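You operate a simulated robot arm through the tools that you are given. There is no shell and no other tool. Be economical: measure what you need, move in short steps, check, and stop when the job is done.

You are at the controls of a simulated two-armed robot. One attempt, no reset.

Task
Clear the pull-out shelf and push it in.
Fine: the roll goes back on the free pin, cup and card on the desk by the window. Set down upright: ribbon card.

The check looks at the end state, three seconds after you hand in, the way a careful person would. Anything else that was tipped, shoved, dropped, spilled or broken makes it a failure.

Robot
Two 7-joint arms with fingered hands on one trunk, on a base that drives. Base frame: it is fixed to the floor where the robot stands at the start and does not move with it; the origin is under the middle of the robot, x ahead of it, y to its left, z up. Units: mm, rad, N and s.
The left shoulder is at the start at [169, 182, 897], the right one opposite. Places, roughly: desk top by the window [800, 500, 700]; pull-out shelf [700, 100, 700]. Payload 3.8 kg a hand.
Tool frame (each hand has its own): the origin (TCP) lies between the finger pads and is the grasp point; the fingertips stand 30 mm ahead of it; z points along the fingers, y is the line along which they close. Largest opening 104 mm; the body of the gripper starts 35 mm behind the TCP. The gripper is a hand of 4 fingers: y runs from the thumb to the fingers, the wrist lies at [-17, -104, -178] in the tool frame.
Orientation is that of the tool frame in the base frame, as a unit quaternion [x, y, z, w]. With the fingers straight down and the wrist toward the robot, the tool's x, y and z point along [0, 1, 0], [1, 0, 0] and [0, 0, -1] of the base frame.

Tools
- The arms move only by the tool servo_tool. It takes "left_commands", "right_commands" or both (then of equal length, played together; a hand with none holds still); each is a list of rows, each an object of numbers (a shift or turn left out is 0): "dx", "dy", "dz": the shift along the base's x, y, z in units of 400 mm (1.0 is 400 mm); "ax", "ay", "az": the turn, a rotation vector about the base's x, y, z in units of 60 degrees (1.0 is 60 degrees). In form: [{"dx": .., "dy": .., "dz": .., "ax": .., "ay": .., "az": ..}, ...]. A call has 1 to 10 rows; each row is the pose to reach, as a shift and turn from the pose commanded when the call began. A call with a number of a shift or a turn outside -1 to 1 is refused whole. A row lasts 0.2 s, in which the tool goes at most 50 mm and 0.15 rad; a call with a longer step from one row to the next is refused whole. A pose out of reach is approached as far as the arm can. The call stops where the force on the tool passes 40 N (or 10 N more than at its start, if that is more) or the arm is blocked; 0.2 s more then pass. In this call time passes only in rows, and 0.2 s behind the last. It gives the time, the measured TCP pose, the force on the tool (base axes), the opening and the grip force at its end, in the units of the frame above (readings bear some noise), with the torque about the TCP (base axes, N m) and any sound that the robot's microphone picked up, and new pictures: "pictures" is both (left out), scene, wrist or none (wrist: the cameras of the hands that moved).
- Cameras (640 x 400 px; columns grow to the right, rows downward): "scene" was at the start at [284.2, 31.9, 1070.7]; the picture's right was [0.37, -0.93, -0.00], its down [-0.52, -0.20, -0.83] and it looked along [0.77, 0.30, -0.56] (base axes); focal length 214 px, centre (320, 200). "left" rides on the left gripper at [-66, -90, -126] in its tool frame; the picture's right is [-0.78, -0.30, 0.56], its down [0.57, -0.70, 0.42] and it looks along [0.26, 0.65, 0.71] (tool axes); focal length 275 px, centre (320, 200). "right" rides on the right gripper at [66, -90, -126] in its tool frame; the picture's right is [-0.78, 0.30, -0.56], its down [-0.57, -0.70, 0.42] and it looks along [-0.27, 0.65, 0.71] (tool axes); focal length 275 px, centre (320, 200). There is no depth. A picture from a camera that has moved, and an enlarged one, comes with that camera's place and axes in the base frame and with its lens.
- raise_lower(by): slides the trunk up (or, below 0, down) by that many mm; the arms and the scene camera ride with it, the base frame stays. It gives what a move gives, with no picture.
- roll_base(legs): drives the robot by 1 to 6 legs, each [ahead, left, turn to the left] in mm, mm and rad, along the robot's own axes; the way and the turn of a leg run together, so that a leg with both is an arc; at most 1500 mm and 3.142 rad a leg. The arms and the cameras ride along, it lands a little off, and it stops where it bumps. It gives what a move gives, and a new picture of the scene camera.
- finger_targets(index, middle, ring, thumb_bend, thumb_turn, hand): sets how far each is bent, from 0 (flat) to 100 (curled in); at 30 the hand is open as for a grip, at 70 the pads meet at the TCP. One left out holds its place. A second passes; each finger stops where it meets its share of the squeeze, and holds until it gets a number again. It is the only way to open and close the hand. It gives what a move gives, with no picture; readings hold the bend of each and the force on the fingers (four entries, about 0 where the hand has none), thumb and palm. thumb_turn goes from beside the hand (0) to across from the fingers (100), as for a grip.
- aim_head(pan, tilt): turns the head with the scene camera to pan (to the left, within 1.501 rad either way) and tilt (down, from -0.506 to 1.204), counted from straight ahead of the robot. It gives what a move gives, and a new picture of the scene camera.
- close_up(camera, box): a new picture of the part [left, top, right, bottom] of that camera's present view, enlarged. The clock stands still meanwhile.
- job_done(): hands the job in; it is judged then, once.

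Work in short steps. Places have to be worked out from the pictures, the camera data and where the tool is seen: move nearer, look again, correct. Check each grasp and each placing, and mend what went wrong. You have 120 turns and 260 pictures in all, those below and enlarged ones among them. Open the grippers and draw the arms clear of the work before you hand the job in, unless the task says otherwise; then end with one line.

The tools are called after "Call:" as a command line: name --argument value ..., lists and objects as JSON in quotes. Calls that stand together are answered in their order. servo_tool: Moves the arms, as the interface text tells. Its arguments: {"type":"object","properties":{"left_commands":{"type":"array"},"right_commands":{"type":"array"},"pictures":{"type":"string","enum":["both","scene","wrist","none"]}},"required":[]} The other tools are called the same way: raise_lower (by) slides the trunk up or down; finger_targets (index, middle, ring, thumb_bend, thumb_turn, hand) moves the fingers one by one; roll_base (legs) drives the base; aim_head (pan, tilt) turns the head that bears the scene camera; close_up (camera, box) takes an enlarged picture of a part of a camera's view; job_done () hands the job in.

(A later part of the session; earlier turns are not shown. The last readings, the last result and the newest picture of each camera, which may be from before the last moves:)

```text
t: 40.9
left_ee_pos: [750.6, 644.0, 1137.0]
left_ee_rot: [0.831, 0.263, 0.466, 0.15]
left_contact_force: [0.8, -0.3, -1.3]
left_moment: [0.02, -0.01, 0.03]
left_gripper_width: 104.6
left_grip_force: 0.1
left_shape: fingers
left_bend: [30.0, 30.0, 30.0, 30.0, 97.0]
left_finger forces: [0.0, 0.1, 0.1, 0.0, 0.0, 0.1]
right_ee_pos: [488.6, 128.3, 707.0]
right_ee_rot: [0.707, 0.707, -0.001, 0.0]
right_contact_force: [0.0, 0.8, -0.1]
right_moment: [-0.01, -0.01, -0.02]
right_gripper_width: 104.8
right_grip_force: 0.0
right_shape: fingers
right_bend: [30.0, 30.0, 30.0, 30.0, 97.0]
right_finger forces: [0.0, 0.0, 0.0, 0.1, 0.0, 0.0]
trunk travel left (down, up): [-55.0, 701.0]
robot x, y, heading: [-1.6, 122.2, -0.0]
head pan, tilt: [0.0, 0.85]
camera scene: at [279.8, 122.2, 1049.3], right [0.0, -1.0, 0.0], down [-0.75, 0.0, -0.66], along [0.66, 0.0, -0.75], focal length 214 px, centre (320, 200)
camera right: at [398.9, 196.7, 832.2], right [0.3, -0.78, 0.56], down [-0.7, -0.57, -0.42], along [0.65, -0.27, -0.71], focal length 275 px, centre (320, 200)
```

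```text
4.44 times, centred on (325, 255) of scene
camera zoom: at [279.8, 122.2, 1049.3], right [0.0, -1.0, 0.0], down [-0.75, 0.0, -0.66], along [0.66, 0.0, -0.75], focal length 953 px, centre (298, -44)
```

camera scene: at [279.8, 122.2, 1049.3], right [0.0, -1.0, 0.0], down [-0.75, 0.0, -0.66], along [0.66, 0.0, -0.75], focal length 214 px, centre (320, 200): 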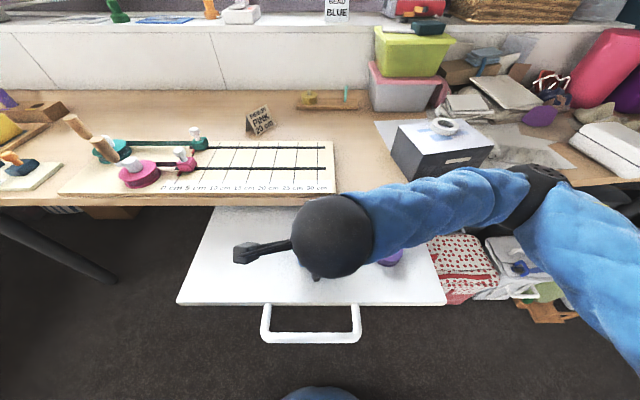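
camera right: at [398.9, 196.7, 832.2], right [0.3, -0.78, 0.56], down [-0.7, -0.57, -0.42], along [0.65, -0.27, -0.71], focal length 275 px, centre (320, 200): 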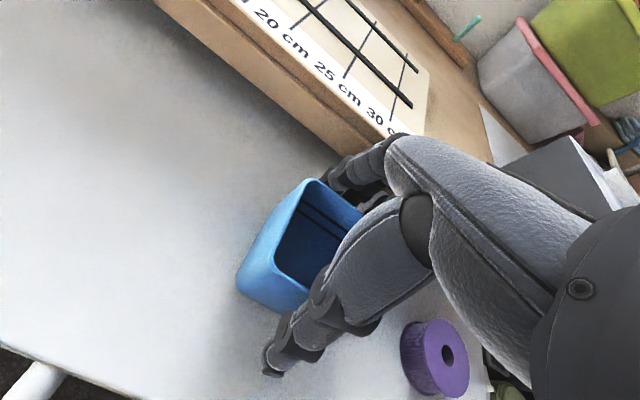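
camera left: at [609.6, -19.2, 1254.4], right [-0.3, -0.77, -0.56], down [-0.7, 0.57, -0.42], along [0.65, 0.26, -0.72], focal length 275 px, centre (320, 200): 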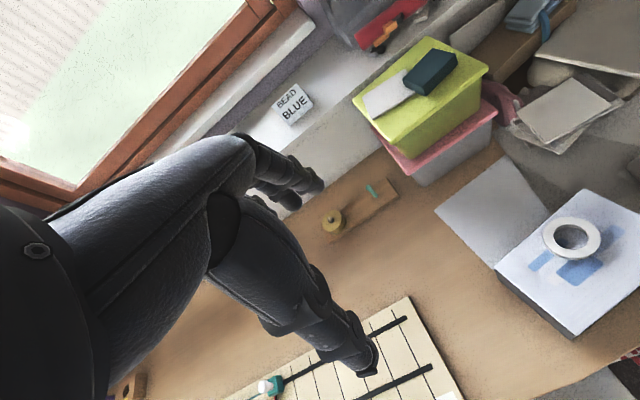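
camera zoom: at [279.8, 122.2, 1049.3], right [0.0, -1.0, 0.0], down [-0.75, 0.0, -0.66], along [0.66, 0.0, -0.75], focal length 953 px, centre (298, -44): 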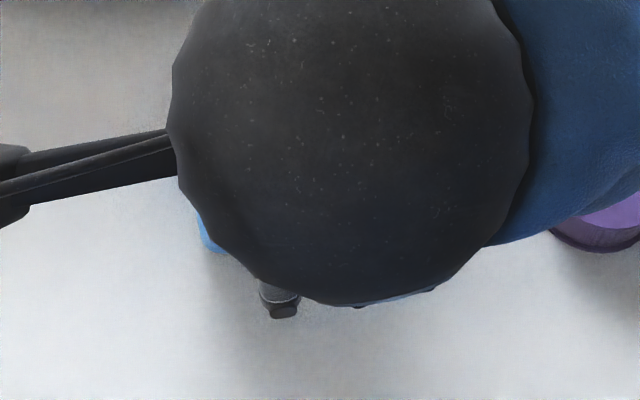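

The cup stands undisturbed and the hand is now free of contact at z≈707. I close gently at this height in stages.

Call:
finger_targets --hand "right" --index 38 --middle 38 --ring 38 --thumb_bend 38

Call:
close_up --camera "right" --box '[180, 140, 440, 400]'

```text
t: 41.9
left_ee_pos: [750.9, 642.8, 1138.8]
left_ee_rot: [0.831, 0.263, 0.466, 0.149]
left_contact_force: [-0.3, -0.2, 0.0]
left_moment: [-0.01, 0.01, 0.01]
left_gripper_width: 104.7
left_grip_force: 0.0
left_shape: fingers
left_bend: [30.0, 30.0, 30.0, 30.0, 97.0]
left_finger forces: [0.0, 0.0, 0.1, 0.0, 0.1, 0.1]
right_ee_pos: [487.5, 130.7, 708.0]
right_ee_rot: [0.707, 0.707, -0.001, 0.0]
right_contact_force: [0.0, -0.4, -0.2]
right_moment: [0.0, -0.03, 0.05]
right_gripper_width: 85.5
right_grip_force: 0.7
right_shape: fingers
right_bend: [38.0, 38.0, 38.0, 38.0, 97.0]
right_finger forces: [0.3, 0.1, 0.0, 0.0, 0.2, 0.0]
trunk travel left (down, up): [-55.0, 701.0]
robot x, y, heading: [1.3, 125.3, -0.003]
head pan, tilt: [0.0, 0.85]
```

```text
1.54 times, centred on (310, 270) of right
camera zoom: at [398.8, 196.8, 832.4], right [0.3, -0.78, 0.56], down [-0.7, -0.57, -0.42], along [0.65, -0.27, -0.71], focal length 424 px, centre (335, 92)
```

zoom: 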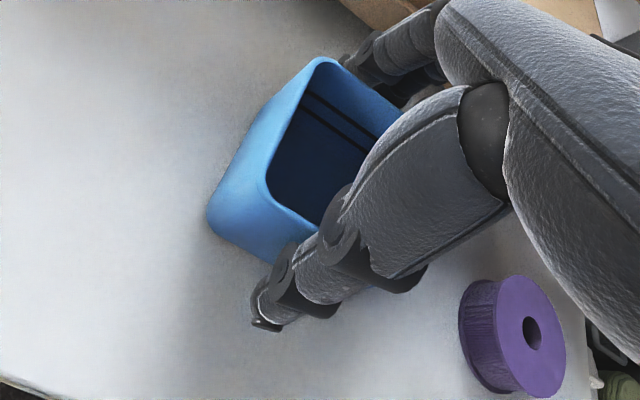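

About to touch evenly; I close a bit more.

Call:
finger_targets --hand "right" --index 42 --middle 42 --ring 42 --thumb_bend 43

Call:
close_up --camera "right" --box '[180, 140, 440, 400]'

```text
t: 42.9
left_ee_pos: [752.0, 644.6, 1137.7]
left_ee_rot: [0.831, 0.263, 0.467, 0.148]
left_contact_force: [-0.5, 0.1, -0.1]
left_moment: [0.01, 0.0, 0.01]
left_gripper_width: 104.8
left_grip_force: 0.1
left_shape: fingers
left_bend: [30.0, 30.0, 30.0, 30.0, 97.0]
left_finger forces: [0.0, 0.0, 0.1, 0.1, 0.1, 0.1]
right_ee_pos: [488.3, 129.1, 708.4]
right_ee_rot: [0.707, 0.707, 0.0, 0.0]
right_contact_force: [-1.0, 0.3, 0.6]
right_moment: [0.05, 0.01, 0.01]
right_gripper_width: 79.7
right_grip_force: 3.8
right_shape: fingers
right_bend: [40.0, 42.0, 42.0, 41.0, 97.0]
right_finger forces: [3.2, 0.0, 0.0, 0.0, 3.4, 0.0]
trunk travel left (down, up): [-55.0, 701.0]
robot x, y, heading: [-1.4, 119.6, -0.002]
head pan, tilt: [0.0, 0.85]
```

```text
1.54 times, centred on (310, 270) of right
camera zoom: at [398.8, 196.8, 832.4], right [0.3, -0.78, 0.56], down [-0.7, -0.57, -0.42], along [0.65, -0.27, -0.71], focal length 424 px, centre (335, 92)
```

zoom: 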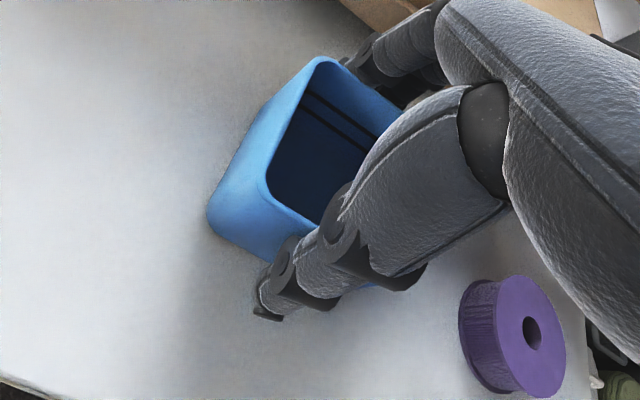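

Index and thumb touch; I bring the middle and ring in to share the grip.

Call:
finger_targets --hand "right" --index 43 --middle 47 --ring 47 --thumb_bend 45

Call:
close_up --camera "right" --box '[180, 140, 440, 400]'

```text
t: 43.9
left_ee_pos: [751.2, 643.0, 1138.0]
left_ee_rot: [0.831, 0.264, 0.467, 0.149]
left_contact_force: [-0.7, 0.3, 0.4]
left_moment: [0.01, 0.03, -0.03]
left_gripper_width: 104.7
left_grip_force: 0.0
left_shape: fingers
left_bend: [30.0, 30.0, 30.0, 30.0, 97.0]
left_finger forces: [0.0, 0.1, 0.0, 0.0, 0.1, 0.0]
right_ee_pos: [489.5, 129.6, 707.0]
right_ee_rot: [0.707, 0.707, 0.0, 0.0]
right_contact_force: [-0.1, 0.9, 1.0]
right_moment: [-0.01, -0.07, 0.03]
right_gripper_width: 78.5
right_grip_force: 6.8
right_shape: fingers
right_bend: [40.0, 45.0, 45.0, 42.0, 97.0]
right_finger forces: [3.5, 1.9, 1.6, 0.0, 7.1, 0.0]
trunk travel left (down, up): [-55.0, 701.0]
robot x, y, heading: [1.0, 125.7, -0.001]
head pan, tilt: [0.0, 0.85]
```

```text
1.54 times, centred on (310, 270) of right
camera zoom: at [398.9, 196.8, 832.5], right [0.3, -0.78, 0.56], down [-0.7, -0.57, -0.42], along [0.65, -0.27, -0.71], focal length 424 px, centre (335, 92)
```

zoom: 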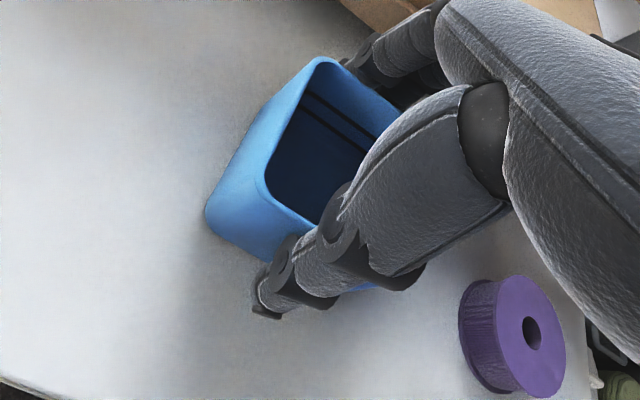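

All three fingers and the thumb hold (~7 N). I lift gently and check.

Call:
servo_tool --right_commands '[{"dz": 0.025}, {"dz": 0.06}, {"dz": 0.1}]' --pictures "both"

```text
t: 44.7
left_ee_pos: [751.3, 644.7, 1138.5]
left_ee_rot: [0.831, 0.264, 0.467, 0.149]
left_contact_force: [-1.0, 0.6, -0.1]
left_moment: [-0.03, -0.01, -0.01]
left_gripper_width: 104.6
left_grip_force: 0.0
left_shape: fingers
left_bend: [30.0, 30.0, 30.0, 30.0, 97.0]
left_finger forces: [0.1, 0.0, 0.0, 0.0, 0.1, 0.0]
right_ee_pos: [488.3, 129.7, 747.6]
right_ee_rot: [0.707, 0.707, 0.0, -0.001]
right_contact_force: [0.0, -0.4, 0.3]
right_moment: [0.0, -0.06, 0.0]
right_gripper_width: 78.3
right_grip_force: 6.9
right_shape: fingers
right_bend: [40.0, 45.0, 45.0, 42.0, 97.0]
right_finger forces: [3.4, 1.7, 1.6, 0.0, 7.0, 0.0]
trunk travel left (down, up): [-55.0, 701.0]
robot x, y, heading: [-2.3, 124.3, -0.002]
head pan, tilt: [0.0, 0.85]
camera scene: at [279.8, 122.3, 1049.3], right [0.0, -1.0, 0.0], down [-0.75, 0.0, -0.66], along [0.66, 0.0, -0.75], focal length 214 px, centre (320, 200)
camera right: at [399.2, 196.7, 872.8], right [0.3, -0.78, 0.56], down [-0.7, -0.57, -0.42], along [0.65, -0.27, -0.71], focal length 275 px, centre (320, 200)
```

scene: 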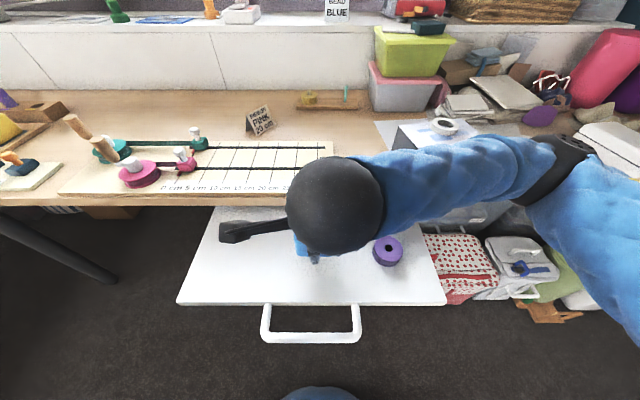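
right: 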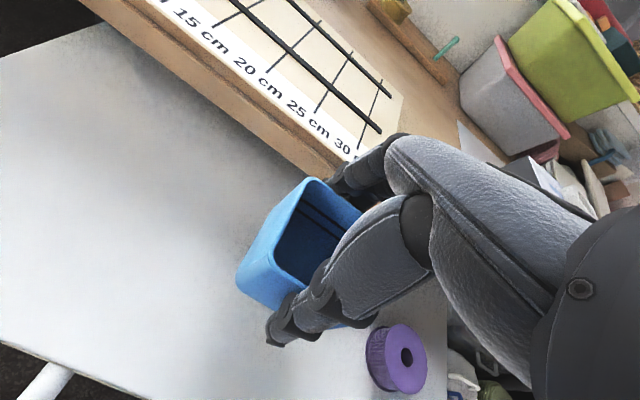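

The cup is held level. I raise it to z≈880 and shift the base another 120 mm left so the placing spot is well inside reach.

Call:
servo_tool --right_commands '[{"dz": 0.1}, {"dz": 0.2}, {"dz": 0.33}]' --pictures "none"

Call:
roll_base --legs '[[0, 120, 0]]'

```text
refused: row 3 steps farther than a row can; nothing moved
```

```text
t: 45.9
left_ee_pos: [751.3, 765.7, 1137.9]
left_ee_rot: [0.831, 0.264, 0.467, 0.149]
left_contact_force: [-0.3, -0.3, 0.3]
left_moment: [-0.01, -0.01, -0.01]
left_gripper_width: 104.8
left_grip_force: 0.1
left_shape: fingers
left_bend: [30.0, 30.0, 30.0, 30.0, 97.0]
left_finger forces: [0.0, 0.0, 0.0, 0.1, 0.1, 0.1]
right_ee_pos: [488.3, 251.1, 746.6]
right_ee_rot: [0.707, 0.707, -0.001, 0.0]
right_contact_force: [0.7, 0.0, -0.3]
right_moment: [0.01, -0.05, 0.0]
right_gripper_width: 78.3
right_grip_force: 7.3
right_shape: fingers
right_bend: [40.0, 45.0, 45.0, 42.0, 97.0]
right_finger forces: [3.4, 1.8, 1.5, 0.0, 7.0, 0.1]
trunk travel left (down, up): [-55.0, 701.0]
robot x, y, heading: [4.7, 240.8, 0.001]
head pan, tilt: [0.0, 0.85]
camera scene: at [280.0, 243.5, 1049.2], right [0.0, -1.0, 0.0], down [-0.75, 0.0, -0.66], along [0.66, 0.0, -0.75], focal length 214 px, centre (320, 200)
```

scene: 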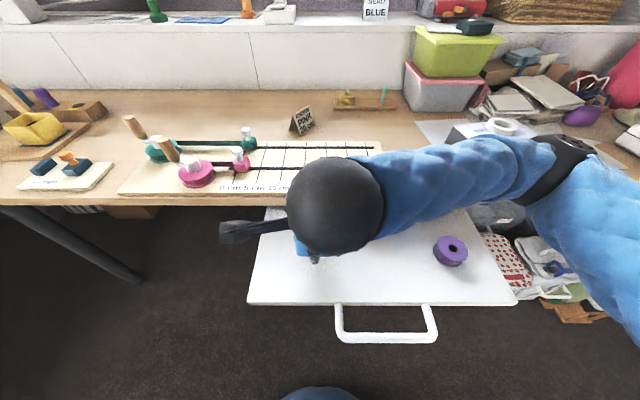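

The lift was refused (step too long) but the base shift went fine. I lift now, then carry over the desk to above (840,175).

Call:
servo_tool --right_commands '[{"dz": 0.11}, {"dz": 0.22}, {"dz": 0.33}]' --pictures "none"

Call:
servo_tool --right_commands '[{"dx": 0.11, "dy": -0.024}, {"dx": 0.22, "dy": -0.048}, {"dx": 0.33, "dy": -0.072}, {"dx": 0.44, "dy": -0.096}, {"dx": 0.55, "dy": -0.12}, {"dx": 0.66, "dy": -0.144}, {"dx": 0.72, "dy": -0.168}]' --pictures "both"

```text
t: 46.7
left_ee_pos: [750.8, 765.5, 1137.7]
left_ee_rot: [0.831, 0.263, 0.467, 0.149]
left_contact_force: [0.0, 0.6, 0.4]
left_moment: [0.01, -0.03, 0.02]
left_gripper_width: 104.9
left_grip_force: 0.1
left_shape: fingers
left_bend: [30.0, 30.0, 30.0, 30.0, 97.0]
left_finger forces: [0.0, 0.1, 0.0, 0.1, 0.0, 0.1]
right_ee_pos: [488.8, 251.7, 881.0]
right_ee_rot: [0.706, 0.708, -0.001, 0.0]
right_contact_force: [-0.5, 0.5, -0.7]
right_moment: [0.01, 0.01, 0.0]
right_gripper_width: 78.2
right_grip_force: 6.4
right_shape: fingers
right_bend: [40.0, 45.0, 45.0, 42.0, 97.0]
right_finger forces: [3.3, 1.8, 1.5, 0.1, 6.7, 0.0]
trunk travel left (down, up): [-55.0, 701.0]
robot x, y, heading: [-0.1, 248.2, -0.003]
head pan, tilt: [0.0, 0.85]
```

```text
t: 48.3
left_ee_pos: [751.1, 764.7, 1137.7]
left_ee_rot: [0.831, 0.264, 0.466, 0.149]
left_contact_force: [0.8, 0.2, -0.7]
left_moment: [0.0, 0.01, 0.05]
left_gripper_width: 104.7
left_grip_force: 0.1
left_shape: fingers
left_bend: [30.0, 30.0, 30.0, 30.0, 97.0]
left_finger forces: [0.1, 0.1, 0.0, 0.0, 0.0, 0.0]
right_ee_pos: [777.5, 183.0, 877.5]
right_ee_rot: [0.706, 0.708, -0.001, 0.0]
right_contact_force: [-0.3, 0.4, -0.9]
right_moment: [0.02, -0.01, 0.01]
right_gripper_width: 78.2
right_grip_force: 6.7
right_shape: fingers
right_bend: [40.0, 45.0, 45.0, 42.0, 97.0]
right_finger forces: [3.5, 1.6, 1.5, 0.0, 6.8, 0.0]
trunk travel left (down, up): [-55.0, 701.0]
robot x, y, heading: [2.6, 245.2, 0.003]
head pan, tilt: [0.0, 0.85]
camera scene: at [280.0, 243.0, 1049.2], right [0.0, -1.0, 0.0], down [-0.75, 0.0, -0.66], along [0.66, 0.0, -0.75], focal length 214 px, centre (320, 200)
camera right: at [687.6, 250.4, 1003.3], right [0.3, -0.77, 0.56], down [-0.7, -0.57, -0.42], along [0.65, -0.26, -0.71], focal length 275 px, centre (320, 200)
```

scene: 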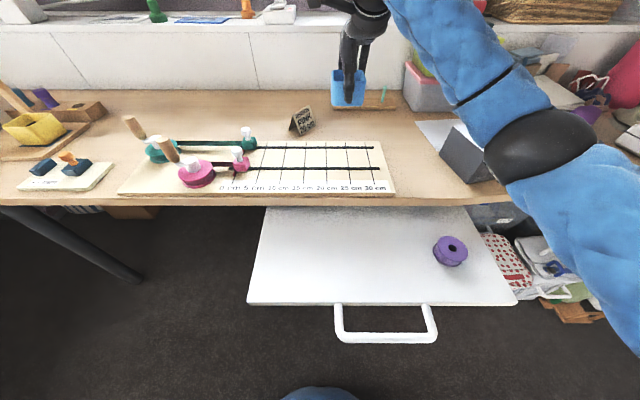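
right: 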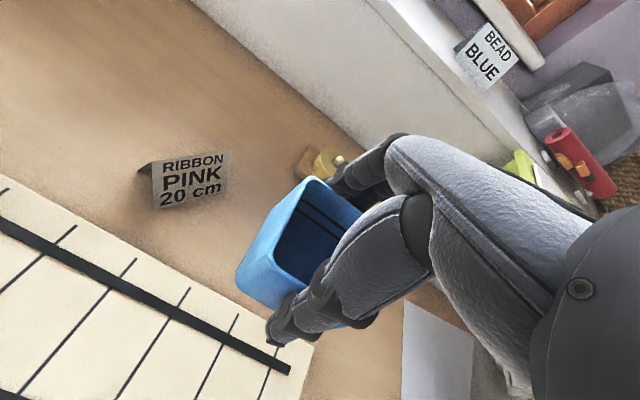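

The cup is carried level, card standing behind. I move to (840,178) and down to z≈800.

Call:
servo_tool --right_commands '[{"dx": 0.04, "dz": -0.06}, {"dx": 0.1, "dy": -0.006, "dz": -0.12}, {"dx": 0.156, "dy": -0.012, "dz": -0.19}]' --pictures "both"

Call:
close_up --camera "scene" --box '[270, 50, 430, 170]'

```text
t: 49.1
left_ee_pos: [751.6, 765.0, 1138.1]
left_ee_rot: [0.831, 0.265, 0.466, 0.149]
left_contact_force: [0.6, 0.5, -0.3]
left_moment: [0.0, -0.03, -0.01]
left_gripper_width: 104.7
left_grip_force: 0.2
left_shape: fingers
left_bend: [30.0, 30.0, 30.0, 30.0, 97.0]
left_finger forces: [0.0, 0.1, 0.0, 0.0, 0.1, 0.1]
right_ee_pos: [839.6, 177.5, 801.7]
right_ee_rot: [0.706, 0.708, 0.0, 0.0]
right_contact_force: [-0.1, -0.8, 0.3]
right_moment: [-0.01, -0.01, 0.0]
right_gripper_width: 78.2
right_grip_force: 6.9
right_shape: fingers
right_bend: [41.0, 45.0, 45.0, 42.0, 97.0]
right_finger forces: [3.3, 1.7, 1.5, 0.0, 6.7, 0.1]
trunk travel left (down, up): [-55.0, 701.0]
robot x, y, heading: [-0.6, 239.3, 0.001]
head pan, tilt: [0.0, 0.85]
camera scene: at [280.2, 243.0, 1049.1], right [0.0, -1.0, 0.0], down [-0.75, 0.0, -0.66], along [0.66, 0.0, -0.75], focal length 214 px, centre (320, 200)
camera right: at [750.2, 245.4, 927.3], right [0.3, -0.78, 0.56], down [-0.7, -0.57, -0.42], along [0.65, -0.26, -0.71], focal length 275 px, centre (320, 200)
```

scene: 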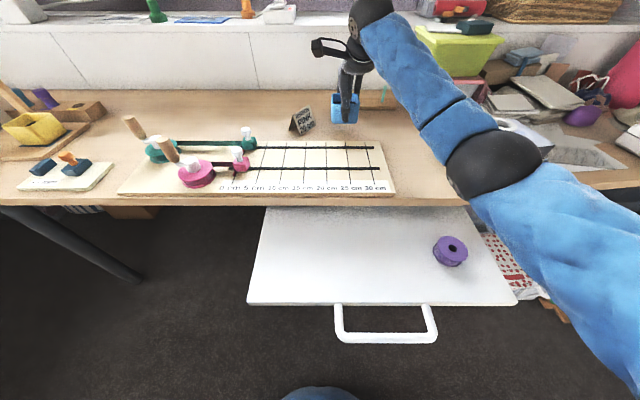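
right: 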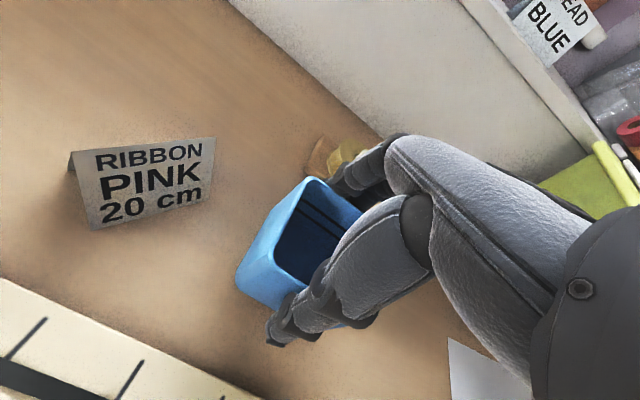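

```text
3.33 times, centred on (350, 110) of scene
camera zoom: at [280.2, 243.0, 1049.1], right [0.0, -1.0, 0.0], down [-0.75, 0.0, -0.66], along [0.66, 0.0, -0.75], focal length 715 px, centre (220, 500)
```

zoom: 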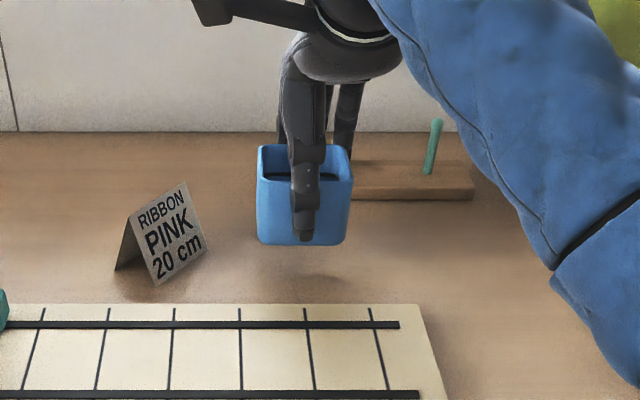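

Clear space below. I lower to z≈777 then in small steps to contact (expected ≈771).

Call:
servo_tool --right_commands '[{"dz": -0.03}, {"dz": -0.06}]' --pictures "none"

Call:
servo_tool --right_commands '[{"dz": -0.006}, {"dz": -0.0125}]' --pictures "none"

Call:
servo_tool --right_commands '[{"dz": -0.005}]' --pictures "none"

Call:
close_up --camera "scene" --box '[300, 60, 420, 150]'

```text
t: 49.7
left_ee_pos: [751.7, 764.4, 1138.6]
left_ee_rot: [0.831, 0.264, 0.466, 0.148]
left_contact_force: [1.1, 1.0, 0.4]
left_moment: [0.0, -0.01, 0.01]
left_gripper_width: 104.7
left_grip_force: 0.1
left_shape: fingers
left_bend: [30.0, 30.0, 30.0, 30.0, 97.0]
left_finger forces: [0.0, 0.0, 0.0, 0.0, 0.0, 0.0]
right_ee_pos: [839.2, 178.0, 778.6]
right_ee_rot: [0.707, 0.707, 0.0, 0.0]
right_contact_force: [-0.8, -0.5, -1.2]
right_moment: [0.02, -0.03, -0.01]
right_gripper_width: 78.3
right_grip_force: 6.6
right_shape: fingers
right_bend: [41.0, 45.0, 45.0, 42.0, 97.0]
right_finger forces: [3.3, 1.6, 1.5, 0.0, 6.8, 0.0]
trunk travel left (down, up): [-55.0, 701.0]
robot x, y, heading: [0.7, 244.8, 0.001]
head pan, tilt: [0.0, 0.85]
```

```text
t: 50.3
left_ee_pos: [750.6, 766.2, 1136.5]
left_ee_rot: [0.831, 0.264, 0.466, 0.149]
left_contact_force: [0.0, 0.2, 0.2]
left_moment: [0.0, 0.02, 0.01]
left_gripper_width: 104.7
left_grip_force: 0.0
left_shape: fingers
left_bend: [30.0, 30.0, 30.0, 30.0, 97.0]
left_finger forces: [0.0, 0.1, 0.0, 0.1, 0.0, 0.0]
right_ee_pos: [839.7, 177.2, 773.8]
right_ee_rot: [0.707, 0.707, -0.001, 0.0]
right_contact_force: [-0.4, 0.2, 0.3]
right_moment: [0.01, -0.01, 0.02]
right_gripper_width: 78.1
right_grip_force: 6.3
right_shape: fingers
right_bend: [41.0, 45.0, 45.0, 42.0, 97.0]
right_finger forces: [3.4, 1.6, 1.4, 0.0, 6.8, 0.0]
trunk travel left (down, up): [-55.0, 701.0]
robot x, y, heading: [2.1, 244.5, 0.007]
head pan, tilt: [0.0, 0.85]
```

```text
t: 50.7
left_ee_pos: [752.6, 764.4, 1137.8]
left_ee_rot: [0.831, 0.264, 0.467, 0.15]
left_contact_force: [0.7, -0.3, 0.6]
left_moment: [-0.05, -0.01, -0.03]
left_gripper_width: 104.8
left_grip_force: 0.0
left_shape: fingers
left_bend: [30.0, 30.0, 30.0, 30.0, 97.0]
left_finger forces: [0.0, 0.0, 0.0, 0.0, 0.1, 0.0]
right_ee_pos: [840.6, 177.6, 771.3]
right_ee_rot: [0.707, 0.707, -0.001, -0.001]
right_contact_force: [0.5, 0.1, -0.2]
right_moment: [-0.02, 0.02, -0.02]
right_gripper_width: 78.3
right_grip_force: 6.7
right_shape: fingers
right_bend: [41.0, 45.0, 45.0, 42.0, 97.0]
right_finger forces: [3.3, 1.6, 1.4, 0.0, 6.7, 0.0]
trunk travel left (down, up): [-55.0, 701.0]
robot x, y, heading: [-0.1, 242.3, 0.001]
head pan, tilt: [0.0, 0.85]
```

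```text
4.44 times, centred on (360, 105) of scene
camera zoom: at [280.0, 243.0, 1049.2], right [0.0, -1.0, 0.0], down [-0.75, 0.0, -0.66], along [0.66, 0.0, -0.75], focal length 953 px, centre (142, 622)
```

zoom: 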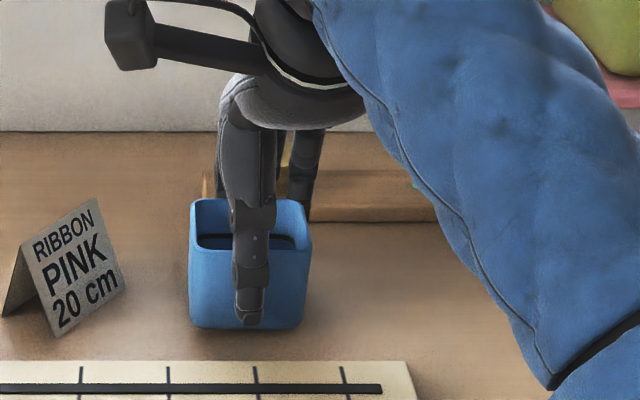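

Nearly on the desk. I continue in 2 mm steps until a force shows.

Call:
servo_tool --right_commands '[{"dz": -0.005}]' --pictures "none"

Call:
servo_tool --right_commands '[{"dz": -0.005}]' --pictures "none"

```text
t: 51.1
left_ee_pos: [751.4, 764.7, 1136.9]
left_ee_rot: [0.831, 0.265, 0.467, 0.149]
left_contact_force: [-0.3, 0.3, 0.5]
left_moment: [0.0, -0.01, 0.01]
left_gripper_width: 104.8
left_grip_force: 0.1
left_shape: fingers
left_bend: [30.0, 30.0, 30.0, 30.0, 97.0]
left_finger forces: [0.1, 0.0, 0.1, 0.0, 0.0, 0.1]
right_ee_pos: [839.2, 177.6, 769.1]
right_ee_rot: [0.707, 0.707, 0.0, -0.002]
right_contact_force: [0.3, 0.4, -0.1]
right_moment: [0.03, -0.03, 0.02]
right_gripper_width: 78.4
right_grip_force: 6.0
right_shape: fingers
right_bend: [41.0, 45.0, 45.0, 42.0, 97.0]
right_finger forces: [3.2, 1.6, 1.4, 0.0, 6.6, 0.0]
trunk travel left (down, up): [-55.0, 701.0]
robot x, y, heading: [-0.1, 246.6, 0.007]
head pan, tilt: [0.0, 0.85]
```

```text
t: 51.5
left_ee_pos: [751.3, 764.5, 1137.2]
left_ee_rot: [0.832, 0.263, 0.466, 0.148]
left_contact_force: [0.7, -0.1, 0.2]
left_moment: [0.02, -0.01, 0.0]
left_gripper_width: 104.8
left_grip_force: 0.0
left_shape: fingers
left_bend: [30.0, 30.0, 30.0, 30.0, 97.0]
left_finger forces: [0.0, 0.0, 0.0, 0.0, 0.0, 0.0]
right_ee_pos: [838.5, 178.6, 767.8]
right_ee_rot: [0.707, 0.707, -0.001, 0.0]
right_contact_force: [-0.6, 0.3, -0.3]
right_moment: [-0.03, 0.0, 0.0]
right_gripper_width: 78.4
right_grip_force: 6.9
right_shape: fingers
right_bend: [41.0, 45.0, 45.0, 42.0, 97.0]
right_finger forces: [3.2, 1.6, 1.4, 0.0, 6.7, 0.1]
trunk travel left (down, up): [-55.0, 701.0]
robot x, y, heading: [0.6, 242.9, 0.004]
head pan, tilt: [0.0, 0.85]
```

Call:
servo_tool --right_commands '[{"dz": -0.005}]' --pictures "none"

Call:
servo_tool --right_commands '[{"dz": -0.005}]' --pictures "none"

Call:
close_up --camera "scene" --box '[300, 60, 420, 150]'

```text
t: 51.9
left_ee_pos: [751.0, 765.3, 1138.4]
left_ee_rot: [0.831, 0.263, 0.466, 0.15]
left_contact_force: [-0.5, 0.7, 1.2]
left_moment: [-0.02, 0.0, 0.0]
left_gripper_width: 104.7
left_grip_force: 0.0
left_shape: fingers
left_bend: [30.0, 30.0, 30.0, 30.0, 97.0]
left_finger forces: [0.0, 0.0, 0.0, 0.0, 0.0, 0.0]
right_ee_pos: [839.5, 178.7, 766.7]
right_ee_rot: [0.707, 0.707, 0.0, -0.001]
right_contact_force: [-0.1, -0.2, 2.0]
right_moment: [0.02, -0.09, -0.01]
right_gripper_width: 78.3
right_grip_force: 7.4
right_shape: fingers
right_bend: [40.0, 45.0, 45.0, 42.0, 97.0]
right_finger forces: [3.4, 1.8, 1.6, 0.0, 6.9, 0.0]
trunk travel left (down, up): [-55.0, 701.0]
robot x, y, heading: [-0.9, 243.5, -0.004]
head pan, tilt: [0.0, 0.85]
```

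```text
t: 52.3
left_ee_pos: [750.7, 763.4, 1138.0]
left_ee_rot: [0.831, 0.264, 0.467, 0.149]
left_contact_force: [0.5, -1.1, -0.4]
left_moment: [0.02, 0.01, 0.02]
left_gripper_width: 104.7
left_grip_force: 0.1
left_shape: fingers
left_bend: [30.0, 30.0, 30.0, 30.0, 97.0]
left_finger forces: [0.1, 0.0, 0.0, 0.1, 0.0, 0.1]
right_ee_pos: [837.8, 178.6, 765.6]
right_ee_rot: [0.706, 0.708, 0.0, 0.001]
right_contact_force: [-0.1, -0.7, 6.8]
right_moment: [-0.03, -0.12, 0.03]
right_gripper_width: 78.2
right_grip_force: 6.8
right_shape: fingers
right_bend: [40.0, 45.0, 45.0, 42.0, 97.0]
right_finger forces: [3.6, 1.8, 1.5, 0.0, 7.6, 0.0]
trunk travel left (down, up): [-55.0, 701.0]
robot x, y, heading: [0.3, 243.7, -0.001]
head pan, tilt: [0.0, 0.85]
```

```text
4.44 times, centred on (360, 105) of scene
camera zoom: at [279.1, 243.0, 1049.6], right [0.0, -1.0, 0.0], down [-0.75, 0.0, -0.66], along [0.66, 0.0, -0.75], focal length 953 px, centre (142, 622)
```

zoom: 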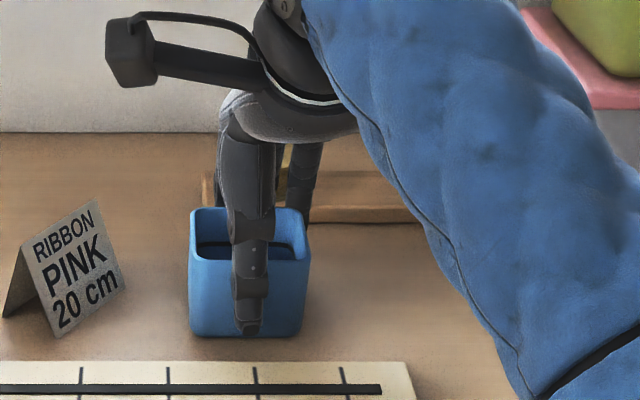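

The cup is on the desk (6.8 N). I ease up slightly and open the hand in two stages.

Call:
servo_tool --right_commands '[{"dz": 0.004}]' --pictures "none"

Call:
finger_targets --hand "right" --index 36 --middle 36 --ring 36 --thumb_bend 36

Call:
finger_targets --hand "right" --index 29 --middle 29 --ring 29 --thumb_bend 29

Call:
servo_tool --right_commands '[{"dz": 0.04}, {"dx": -0.03, "dz": 0.12}, {"dx": -0.09, "dz": 0.22}]' --pictures "both"

```text
t: 52.7
left_ee_pos: [750.5, 765.1, 1138.0]
left_ee_rot: [0.83, 0.265, 0.467, 0.149]
left_contact_force: [-1.3, -0.1, -0.5]
left_moment: [-0.02, 0.0, 0.02]
left_gripper_width: 104.6
left_grip_force: 0.0
left_shape: fingers
left_bend: [30.0, 30.0, 30.0, 30.0, 97.0]
left_finger forces: [0.1, 0.0, 0.1, 0.0, 0.0, 0.1]
right_ee_pos: [839.6, 178.5, 767.1]
right_ee_rot: [0.707, 0.707, 0.001, -0.001]
right_contact_force: [-0.2, 0.1, 4.8]
right_moment: [-0.04, -0.16, 0.01]
right_gripper_width: 78.2
right_grip_force: 6.3
right_shape: fingers
right_bend: [40.0, 45.0, 45.0, 42.0, 97.0]
right_finger forces: [3.5, 2.1, 1.8, 0.1, 7.1, 0.0]
trunk travel left (down, up): [-55.0, 701.0]
robot x, y, heading: [1.1, 242.2, 0.001]
head pan, tilt: [0.0, 0.85]
```

```text
t: 53.7
left_ee_pos: [751.6, 765.0, 1137.9]
left_ee_rot: [0.831, 0.265, 0.466, 0.149]
left_contact_force: [-0.3, 0.0, 0.2]
left_moment: [0.01, 0.01, 0.01]
left_gripper_width: 104.4
left_grip_force: 0.0
left_shape: fingers
left_bend: [30.0, 30.0, 30.0, 30.0, 97.0]
left_finger forces: [0.1, 0.1, 0.1, 0.1, 0.1, 0.0]
right_ee_pos: [838.3, 178.3, 765.7]
right_ee_rot: [0.706, 0.708, -0.001, 0.0]
right_contact_force: [0.3, -0.2, 0.4]
right_moment: [-0.02, -0.01, -0.01]
right_gripper_width: 89.4
right_grip_force: 0.0
right_shape: fingers
right_bend: [36.0, 36.0, 36.0, 36.0, 97.0]
right_finger forces: [0.0, 0.1, 0.1, 0.1, 0.1, 0.1]
trunk travel left (down, up): [-55.0, 701.0]
robot x, y, heading: [-0.1, 246.6, -0.003]
head pan, tilt: [0.0, 0.85]
```

```text
t: 54.7
left_ee_pos: [750.4, 765.4, 1138.4]
left_ee_rot: [0.831, 0.264, 0.466, 0.149]
left_contact_force: [0.0, -0.2, 0.4]
left_moment: [0.01, 0.0, -0.03]
left_gripper_width: 104.8
left_grip_force: 0.1
left_shape: fingers
left_bend: [30.0, 30.0, 30.0, 30.0, 97.0]
left_finger forces: [0.0, 0.0, 0.0, 0.1, 0.0, 0.1]
right_ee_pos: [838.7, 177.7, 766.1]
right_ee_rot: [0.707, 0.707, -0.001, -0.001]
right_contact_force: [0.1, 0.6, 0.4]
right_moment: [-0.04, -0.01, 0.0]
right_gripper_width: 108.7
right_grip_force: 0.2
right_shape: fingers
right_bend: [28.0, 28.0, 28.0, 28.0, 97.0]
right_finger forces: [0.0, 0.1, 0.1, 0.0, 0.0, 0.0]
trunk travel left (down, up): [-55.0, 701.0]
robot x, y, heading: [-1.1, 240.5, 0.002]
head pan, tilt: [0.0, 0.85]
```

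```text
t: 55.5
left_ee_pos: [750.6, 764.3, 1138.0]
left_ee_rot: [0.831, 0.264, 0.467, 0.149]
left_contact_force: [0.0, 0.0, 0.4]
left_moment: [0.02, 0.01, 0.01]
left_gripper_width: 104.7
left_grip_force: 0.1
left_shape: fingers
left_bend: [30.0, 30.0, 30.0, 30.0, 97.0]
left_finger forces: [0.0, 0.0, 0.1, 0.1, 0.0, 0.0]
right_ee_pos: [803.1, 177.8, 854.5]
right_ee_rot: [0.708, 0.707, 0.0, 0.0]
right_contact_force: [0.4, -0.5, -0.2]
right_moment: [0.02, -0.06, -0.01]
right_gripper_width: 108.8
right_grip_force: 0.2
right_shape: fingers
right_bend: [28.0, 28.0, 28.0, 28.0, 97.0]
right_finger forces: [0.0, 0.1, 0.1, 0.0, 0.0, 0.0]
trunk travel left (down, up): [-55.0, 701.0]
robot x, y, heading: [2.3, 245.6, 0.0]
head pan, tilt: [0.0, 0.85]
camera scene: at [279.5, 243.0, 1049.4], right [0.0, -1.0, 0.0], down [-0.75, 0.0, -0.66], along [0.66, 0.0, -0.75], focal length 214 px, centre (320, 200)
camera right: at [713.3, 245.6, 979.7], right [0.3, -0.78, 0.56], down [-0.7, -0.57, -0.42], along [0.65, -0.26, -0.71], focal length 275 px, centre (320, 200)
```

scene: 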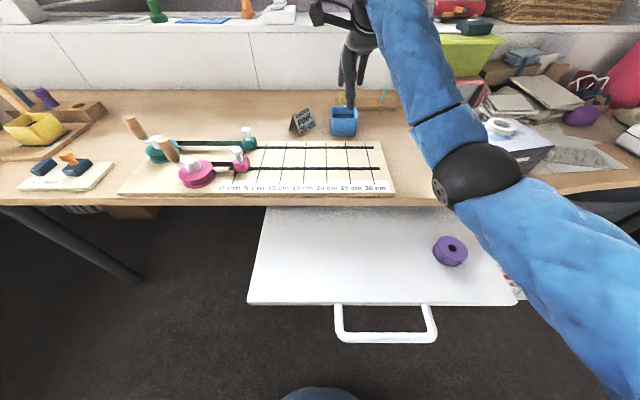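
right: 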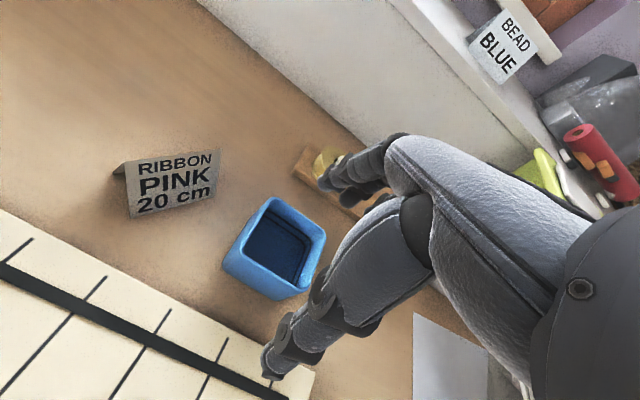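

Card and cup both stand well. I retract the right hand and go above the roll at about (476,-6).

Call:
servo_tool --right_commands '[{"dx": -0.1, "dy": -0.02, "dz": 0.04}, {"dx": -0.22, "dy": -0.04, "dz": 0.06}, {"dx": -0.34, "dy": -0.06, "dz": 0.06}, {"dx": -0.45, "dy": -0.1, "dz": 0.06}, {"dx": -0.56, "dy": -0.15, "dz": 0.06}, {"dx": -0.66, "dy": -0.21, "dz": 0.06}, {"dx": -0.74, "dy": -0.29, "dz": 0.04}, {"dx": -0.79, "dy": -0.38, "dz": 0.0}, {"dx": -0.81, "dy": -0.46, "dz": -0.04}]' --pictures "both"

Call:
close_up --camera "scene" --box '[400, 210, 500, 290]'

Call:
close_up --camera "scene" --box '[270, 60, 430, 160]'

```text
t: 57.5
left_ee_pos: [751.1, 763.7, 1139.4]
left_ee_rot: [0.831, 0.264, 0.466, 0.149]
left_contact_force: [-0.4, 0.4, -0.8]
left_moment: [-0.03, -0.02, -0.02]
left_gripper_width: 104.6
left_grip_force: 0.0
left_shape: fingers
left_bend: [30.0, 30.0, 30.0, 30.0, 97.0]
left_finger forces: [0.1, 0.0, 0.0, 0.1, 0.1, 0.0]
right_ee_pos: [488.3, -7.3, 842.7]
right_ee_rot: [0.707, 0.707, 0.0, 0.0]
right_contact_force: [0.5, -0.8, 0.8]
right_moment: [0.04, -0.01, 0.0]
right_gripper_width: 108.9
right_grip_force: 0.0
right_shape: fingers
right_bend: [28.0, 28.0, 28.0, 28.0, 97.0]
right_finger forces: [0.0, 0.0, 0.0, 0.0, 0.1, 0.0]
right hand out of reach, approached as far as the arm can: row 9
trunk travel left (down, up): [-55.0, 701.0]
robot x, y, heading: [-3.3, 244.2, 0.004]
head pan, tilt: [0.0, 0.85]
camera scene: at [279.6, 242.8, 1049.4], right [0.0, -1.0, 0.0], down [-0.75, 0.0, -0.66], along [0.66, 0.0, -0.75], focal length 214 px, centre (320, 200)
camera right: at [398.5, 59.0, 969.5], right [0.3, -0.77, 0.56], down [-0.7, -0.57, -0.42], along [0.65, -0.26, -0.71], focal length 275 px, centre (320, 200)
```

scene: 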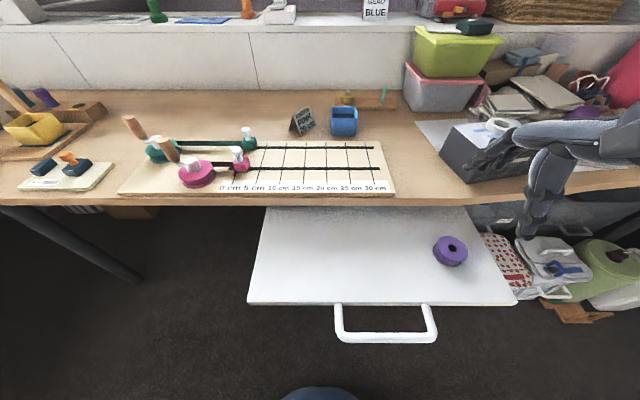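
right: 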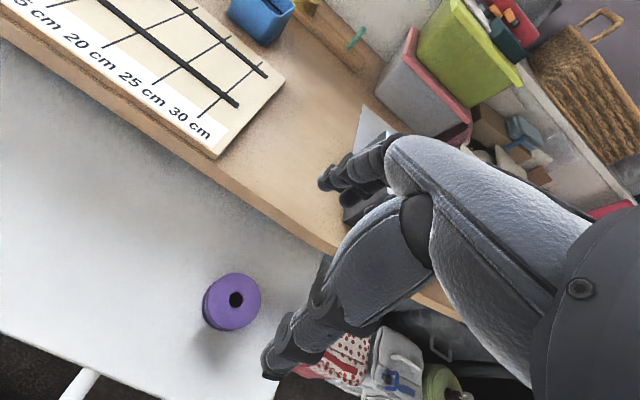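

```text
5.00 times, centred on (450, 250) of scene
camera zoom: at [279.6, 242.8, 1049.4], right [0.0, -1.0, 0.0], down [-0.75, 0.0, -0.66], along [0.66, 0.0, -0.75], focal length 1072 px, centre (-330, -50)
```

zoom: 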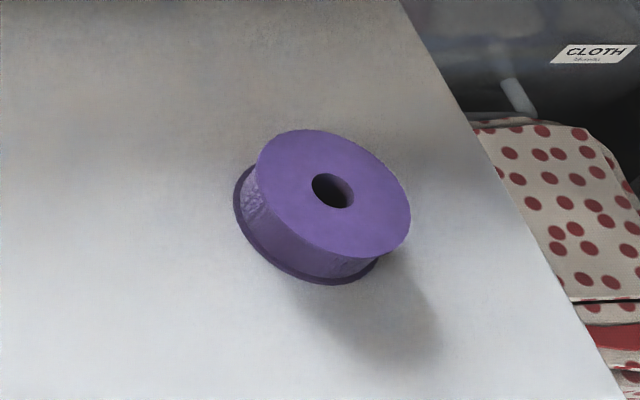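

```text
4.00 times, centred on (350, 110) of scene
camera zoom: at [279.6, 242.8, 1049.4], right [0.0, -1.0, 0.0], down [-0.75, 0.0, -0.66], along [0.66, 0.0, -0.75], focal length 858 px, centre (200, 560)
```

zoom: 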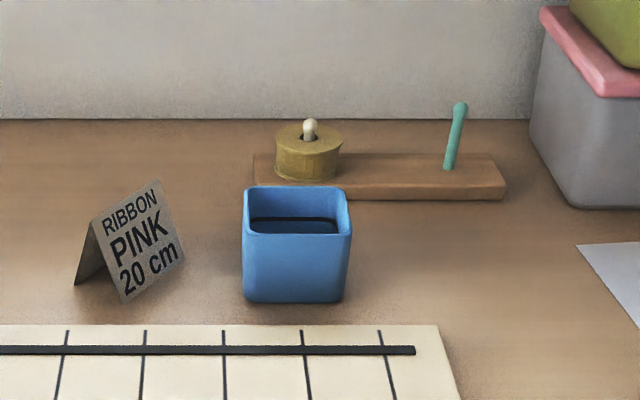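

The roll spot is too close to the right shoulder from here (inner reach limit). I move the hand a little away, then drive the base back right by 240 mm.

Call:
servo_tool --right_commands '[{"dx": 0.03, "dy": 0.08, "dz": 0.03}, {"dx": 0.06, "dy": 0.18, "dz": 0.04}]' --pictures "none"

Call:
roll_base --legs '[[0, -240, 0]]'

```text
t: 58.1
left_ee_pos: [751.2, 764.7, 1137.2]
left_ee_rot: [0.831, 0.264, 0.466, 0.148]
left_contact_force: [-0.1, 0.2, 0.0]
left_moment: [0.01, 0.0, -0.03]
left_gripper_width: 104.7
left_grip_force: 0.1
left_shape: fingers
left_bend: [30.0, 30.0, 30.0, 30.0, 97.0]
left_finger forces: [0.1, 0.1, 0.0, 0.1, 0.0, 0.0]
right_ee_pos: [511.1, 63.9, 858.7]
right_ee_rot: [0.707, 0.707, -0.001, 0.001]
right_contact_force: [0.0, 0.2, -0.1]
right_moment: [0.02, 0.0, 0.01]
right_gripper_width: 109.0
right_grip_force: 0.0
right_shape: fingers
right_bend: [28.0, 28.0, 28.0, 28.0, 97.0]
right_finger forces: [0.0, 0.0, 0.0, 0.0, 0.1, 0.0]
trunk travel left (down, up): [-55.0, 701.0]
robot x, y, heading: [1.7, 246.1, 0.005]
head pan, tilt: [0.0, 0.85]
```

```text
t: 59.9
left_ee_pos: [750.9, 526.5, 1139.2]
left_ee_rot: [0.831, 0.264, 0.467, 0.147]
left_contact_force: [-0.5, 0.6, 0.0]
left_moment: [0.02, 0.0, 0.02]
left_gripper_width: 104.6
left_grip_force: 0.0
left_shape: fingers
left_bend: [30.0, 30.0, 30.0, 30.0, 97.0]
left_finger forces: [0.1, 0.1, 0.0, 0.1, 0.0, 0.0]
right_ee_pos: [512.6, -171.9, 860.0]
right_ee_rot: [0.707, 0.707, 0.0, 0.0]
right_contact_force: [-0.6, 0.1, -0.6]
right_moment: [0.01, 0.05, -0.02]
right_gripper_width: 108.7
right_grip_force: 0.2
right_shape: fingers
right_bend: [28.0, 28.0, 28.0, 28.0, 97.0]
right_finger forces: [0.1, 0.0, 0.0, 0.0, 0.0, 0.0]
trunk travel left (down, up): [-55.0, 701.0]
robot x, y, heading: [0.9, 8.1, -0.001]
head pan, tilt: [0.0, 0.85]
camera scene: at [280.2, 4.6, 1049.3], right [0.0, -1.0, 0.0], down [-0.75, 0.0, -0.66], along [0.66, 0.0, -0.75], focal length 214 px, centre (320, 200)
```

scene: 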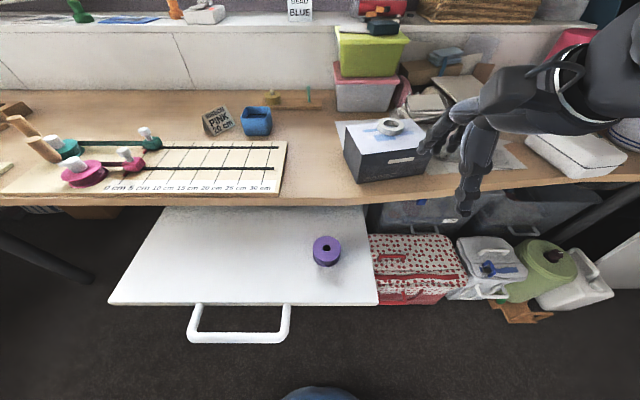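

Now I bring the right hand above the roll, at ≈(475,-5).

Call:
servo_tool --right_commands '[{"dx": -0.02, "dy": 0.1, "dz": 0.0}, {"dx": -0.04, "dy": 0.2, "dz": -0.02}, {"dx": -0.06, "dy": 0.31, "dz": -0.05}, {"dx": -0.086, "dy": 0.417, "dz": -0.1}, {"dx": -0.086, "dy": 0.417, "dz": -0.19}]' --pictures "both"

Call:
close_up --camera "right" --box '[180, 220, 320, 360]'

```text
t: 61.1
left_ee_pos: [752.2, 526.2, 1137.7]
left_ee_rot: [0.832, 0.263, 0.466, 0.148]
left_contact_force: [-0.3, -0.3, -0.6]
left_moment: [0.02, -0.02, -0.03]
left_gripper_width: 104.8
left_grip_force: 0.1
left_shape: fingers
left_bend: [30.0, 30.0, 30.0, 30.0, 97.0]
left_finger forces: [0.1, 0.0, 0.1, 0.1, 0.0, 0.0]
right_ee_pos: [477.7, -5.4, 783.5]
right_ee_rot: [0.707, 0.707, -0.001, 0.0]
right_contact_force: [0.7, -0.6, -0.5]
right_moment: [-0.01, -0.01, 0.0]
right_gripper_width: 108.8
right_grip_force: 0.1
right_shape: fingers
right_bend: [28.0, 28.0, 28.0, 28.0, 97.0]
right_finger forces: [0.0, 0.1, 0.1, 0.0, 0.0, 0.0]
trunk travel left (down, up): [-55.0, 701.0]
robot x, y, heading: [-0.3, 5.6, 0.004]
head pan, tilt: [0.0, 0.85]
camera scene: at [280.5, 5.0, 1049.1], right [0.0, -1.0, 0.0], down [-0.75, 0.0, -0.66], along [0.66, 0.0, -0.75], focal length 214 px, centre (320, 200)
camera right: at [388.8, 61.8, 908.4], right [0.3, -0.78, 0.56], down [-0.7, -0.57, -0.42], along [0.65, -0.27, -0.71], focal length 275 px, centre (320, 200)
```

scene: 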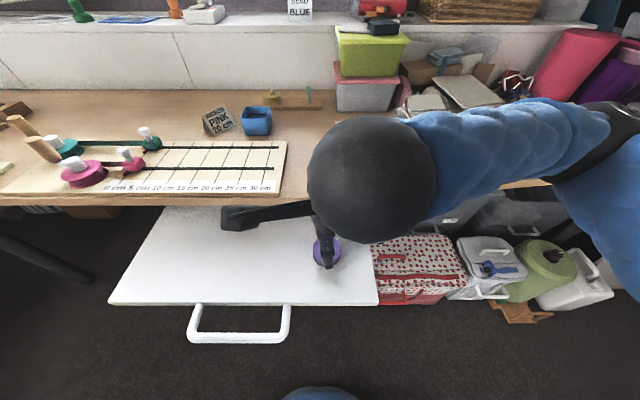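
right: 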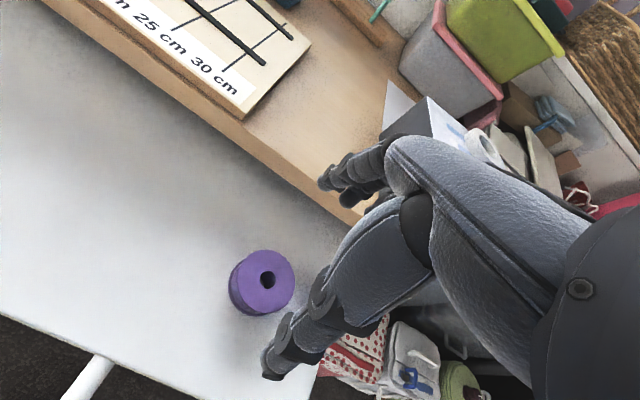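

```text
2.86 times, centred on (250, 290) of right
camera zoom: at [388.8, 61.8, 908.4], right [0.3, -0.78, 0.56], down [-0.7, -0.57, -0.42], along [0.65, -0.27, -0.71], focal length 786 px, centre (520, -57)
```

zoom: 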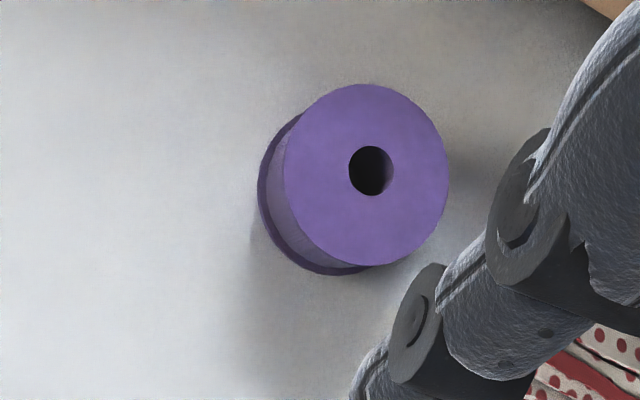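

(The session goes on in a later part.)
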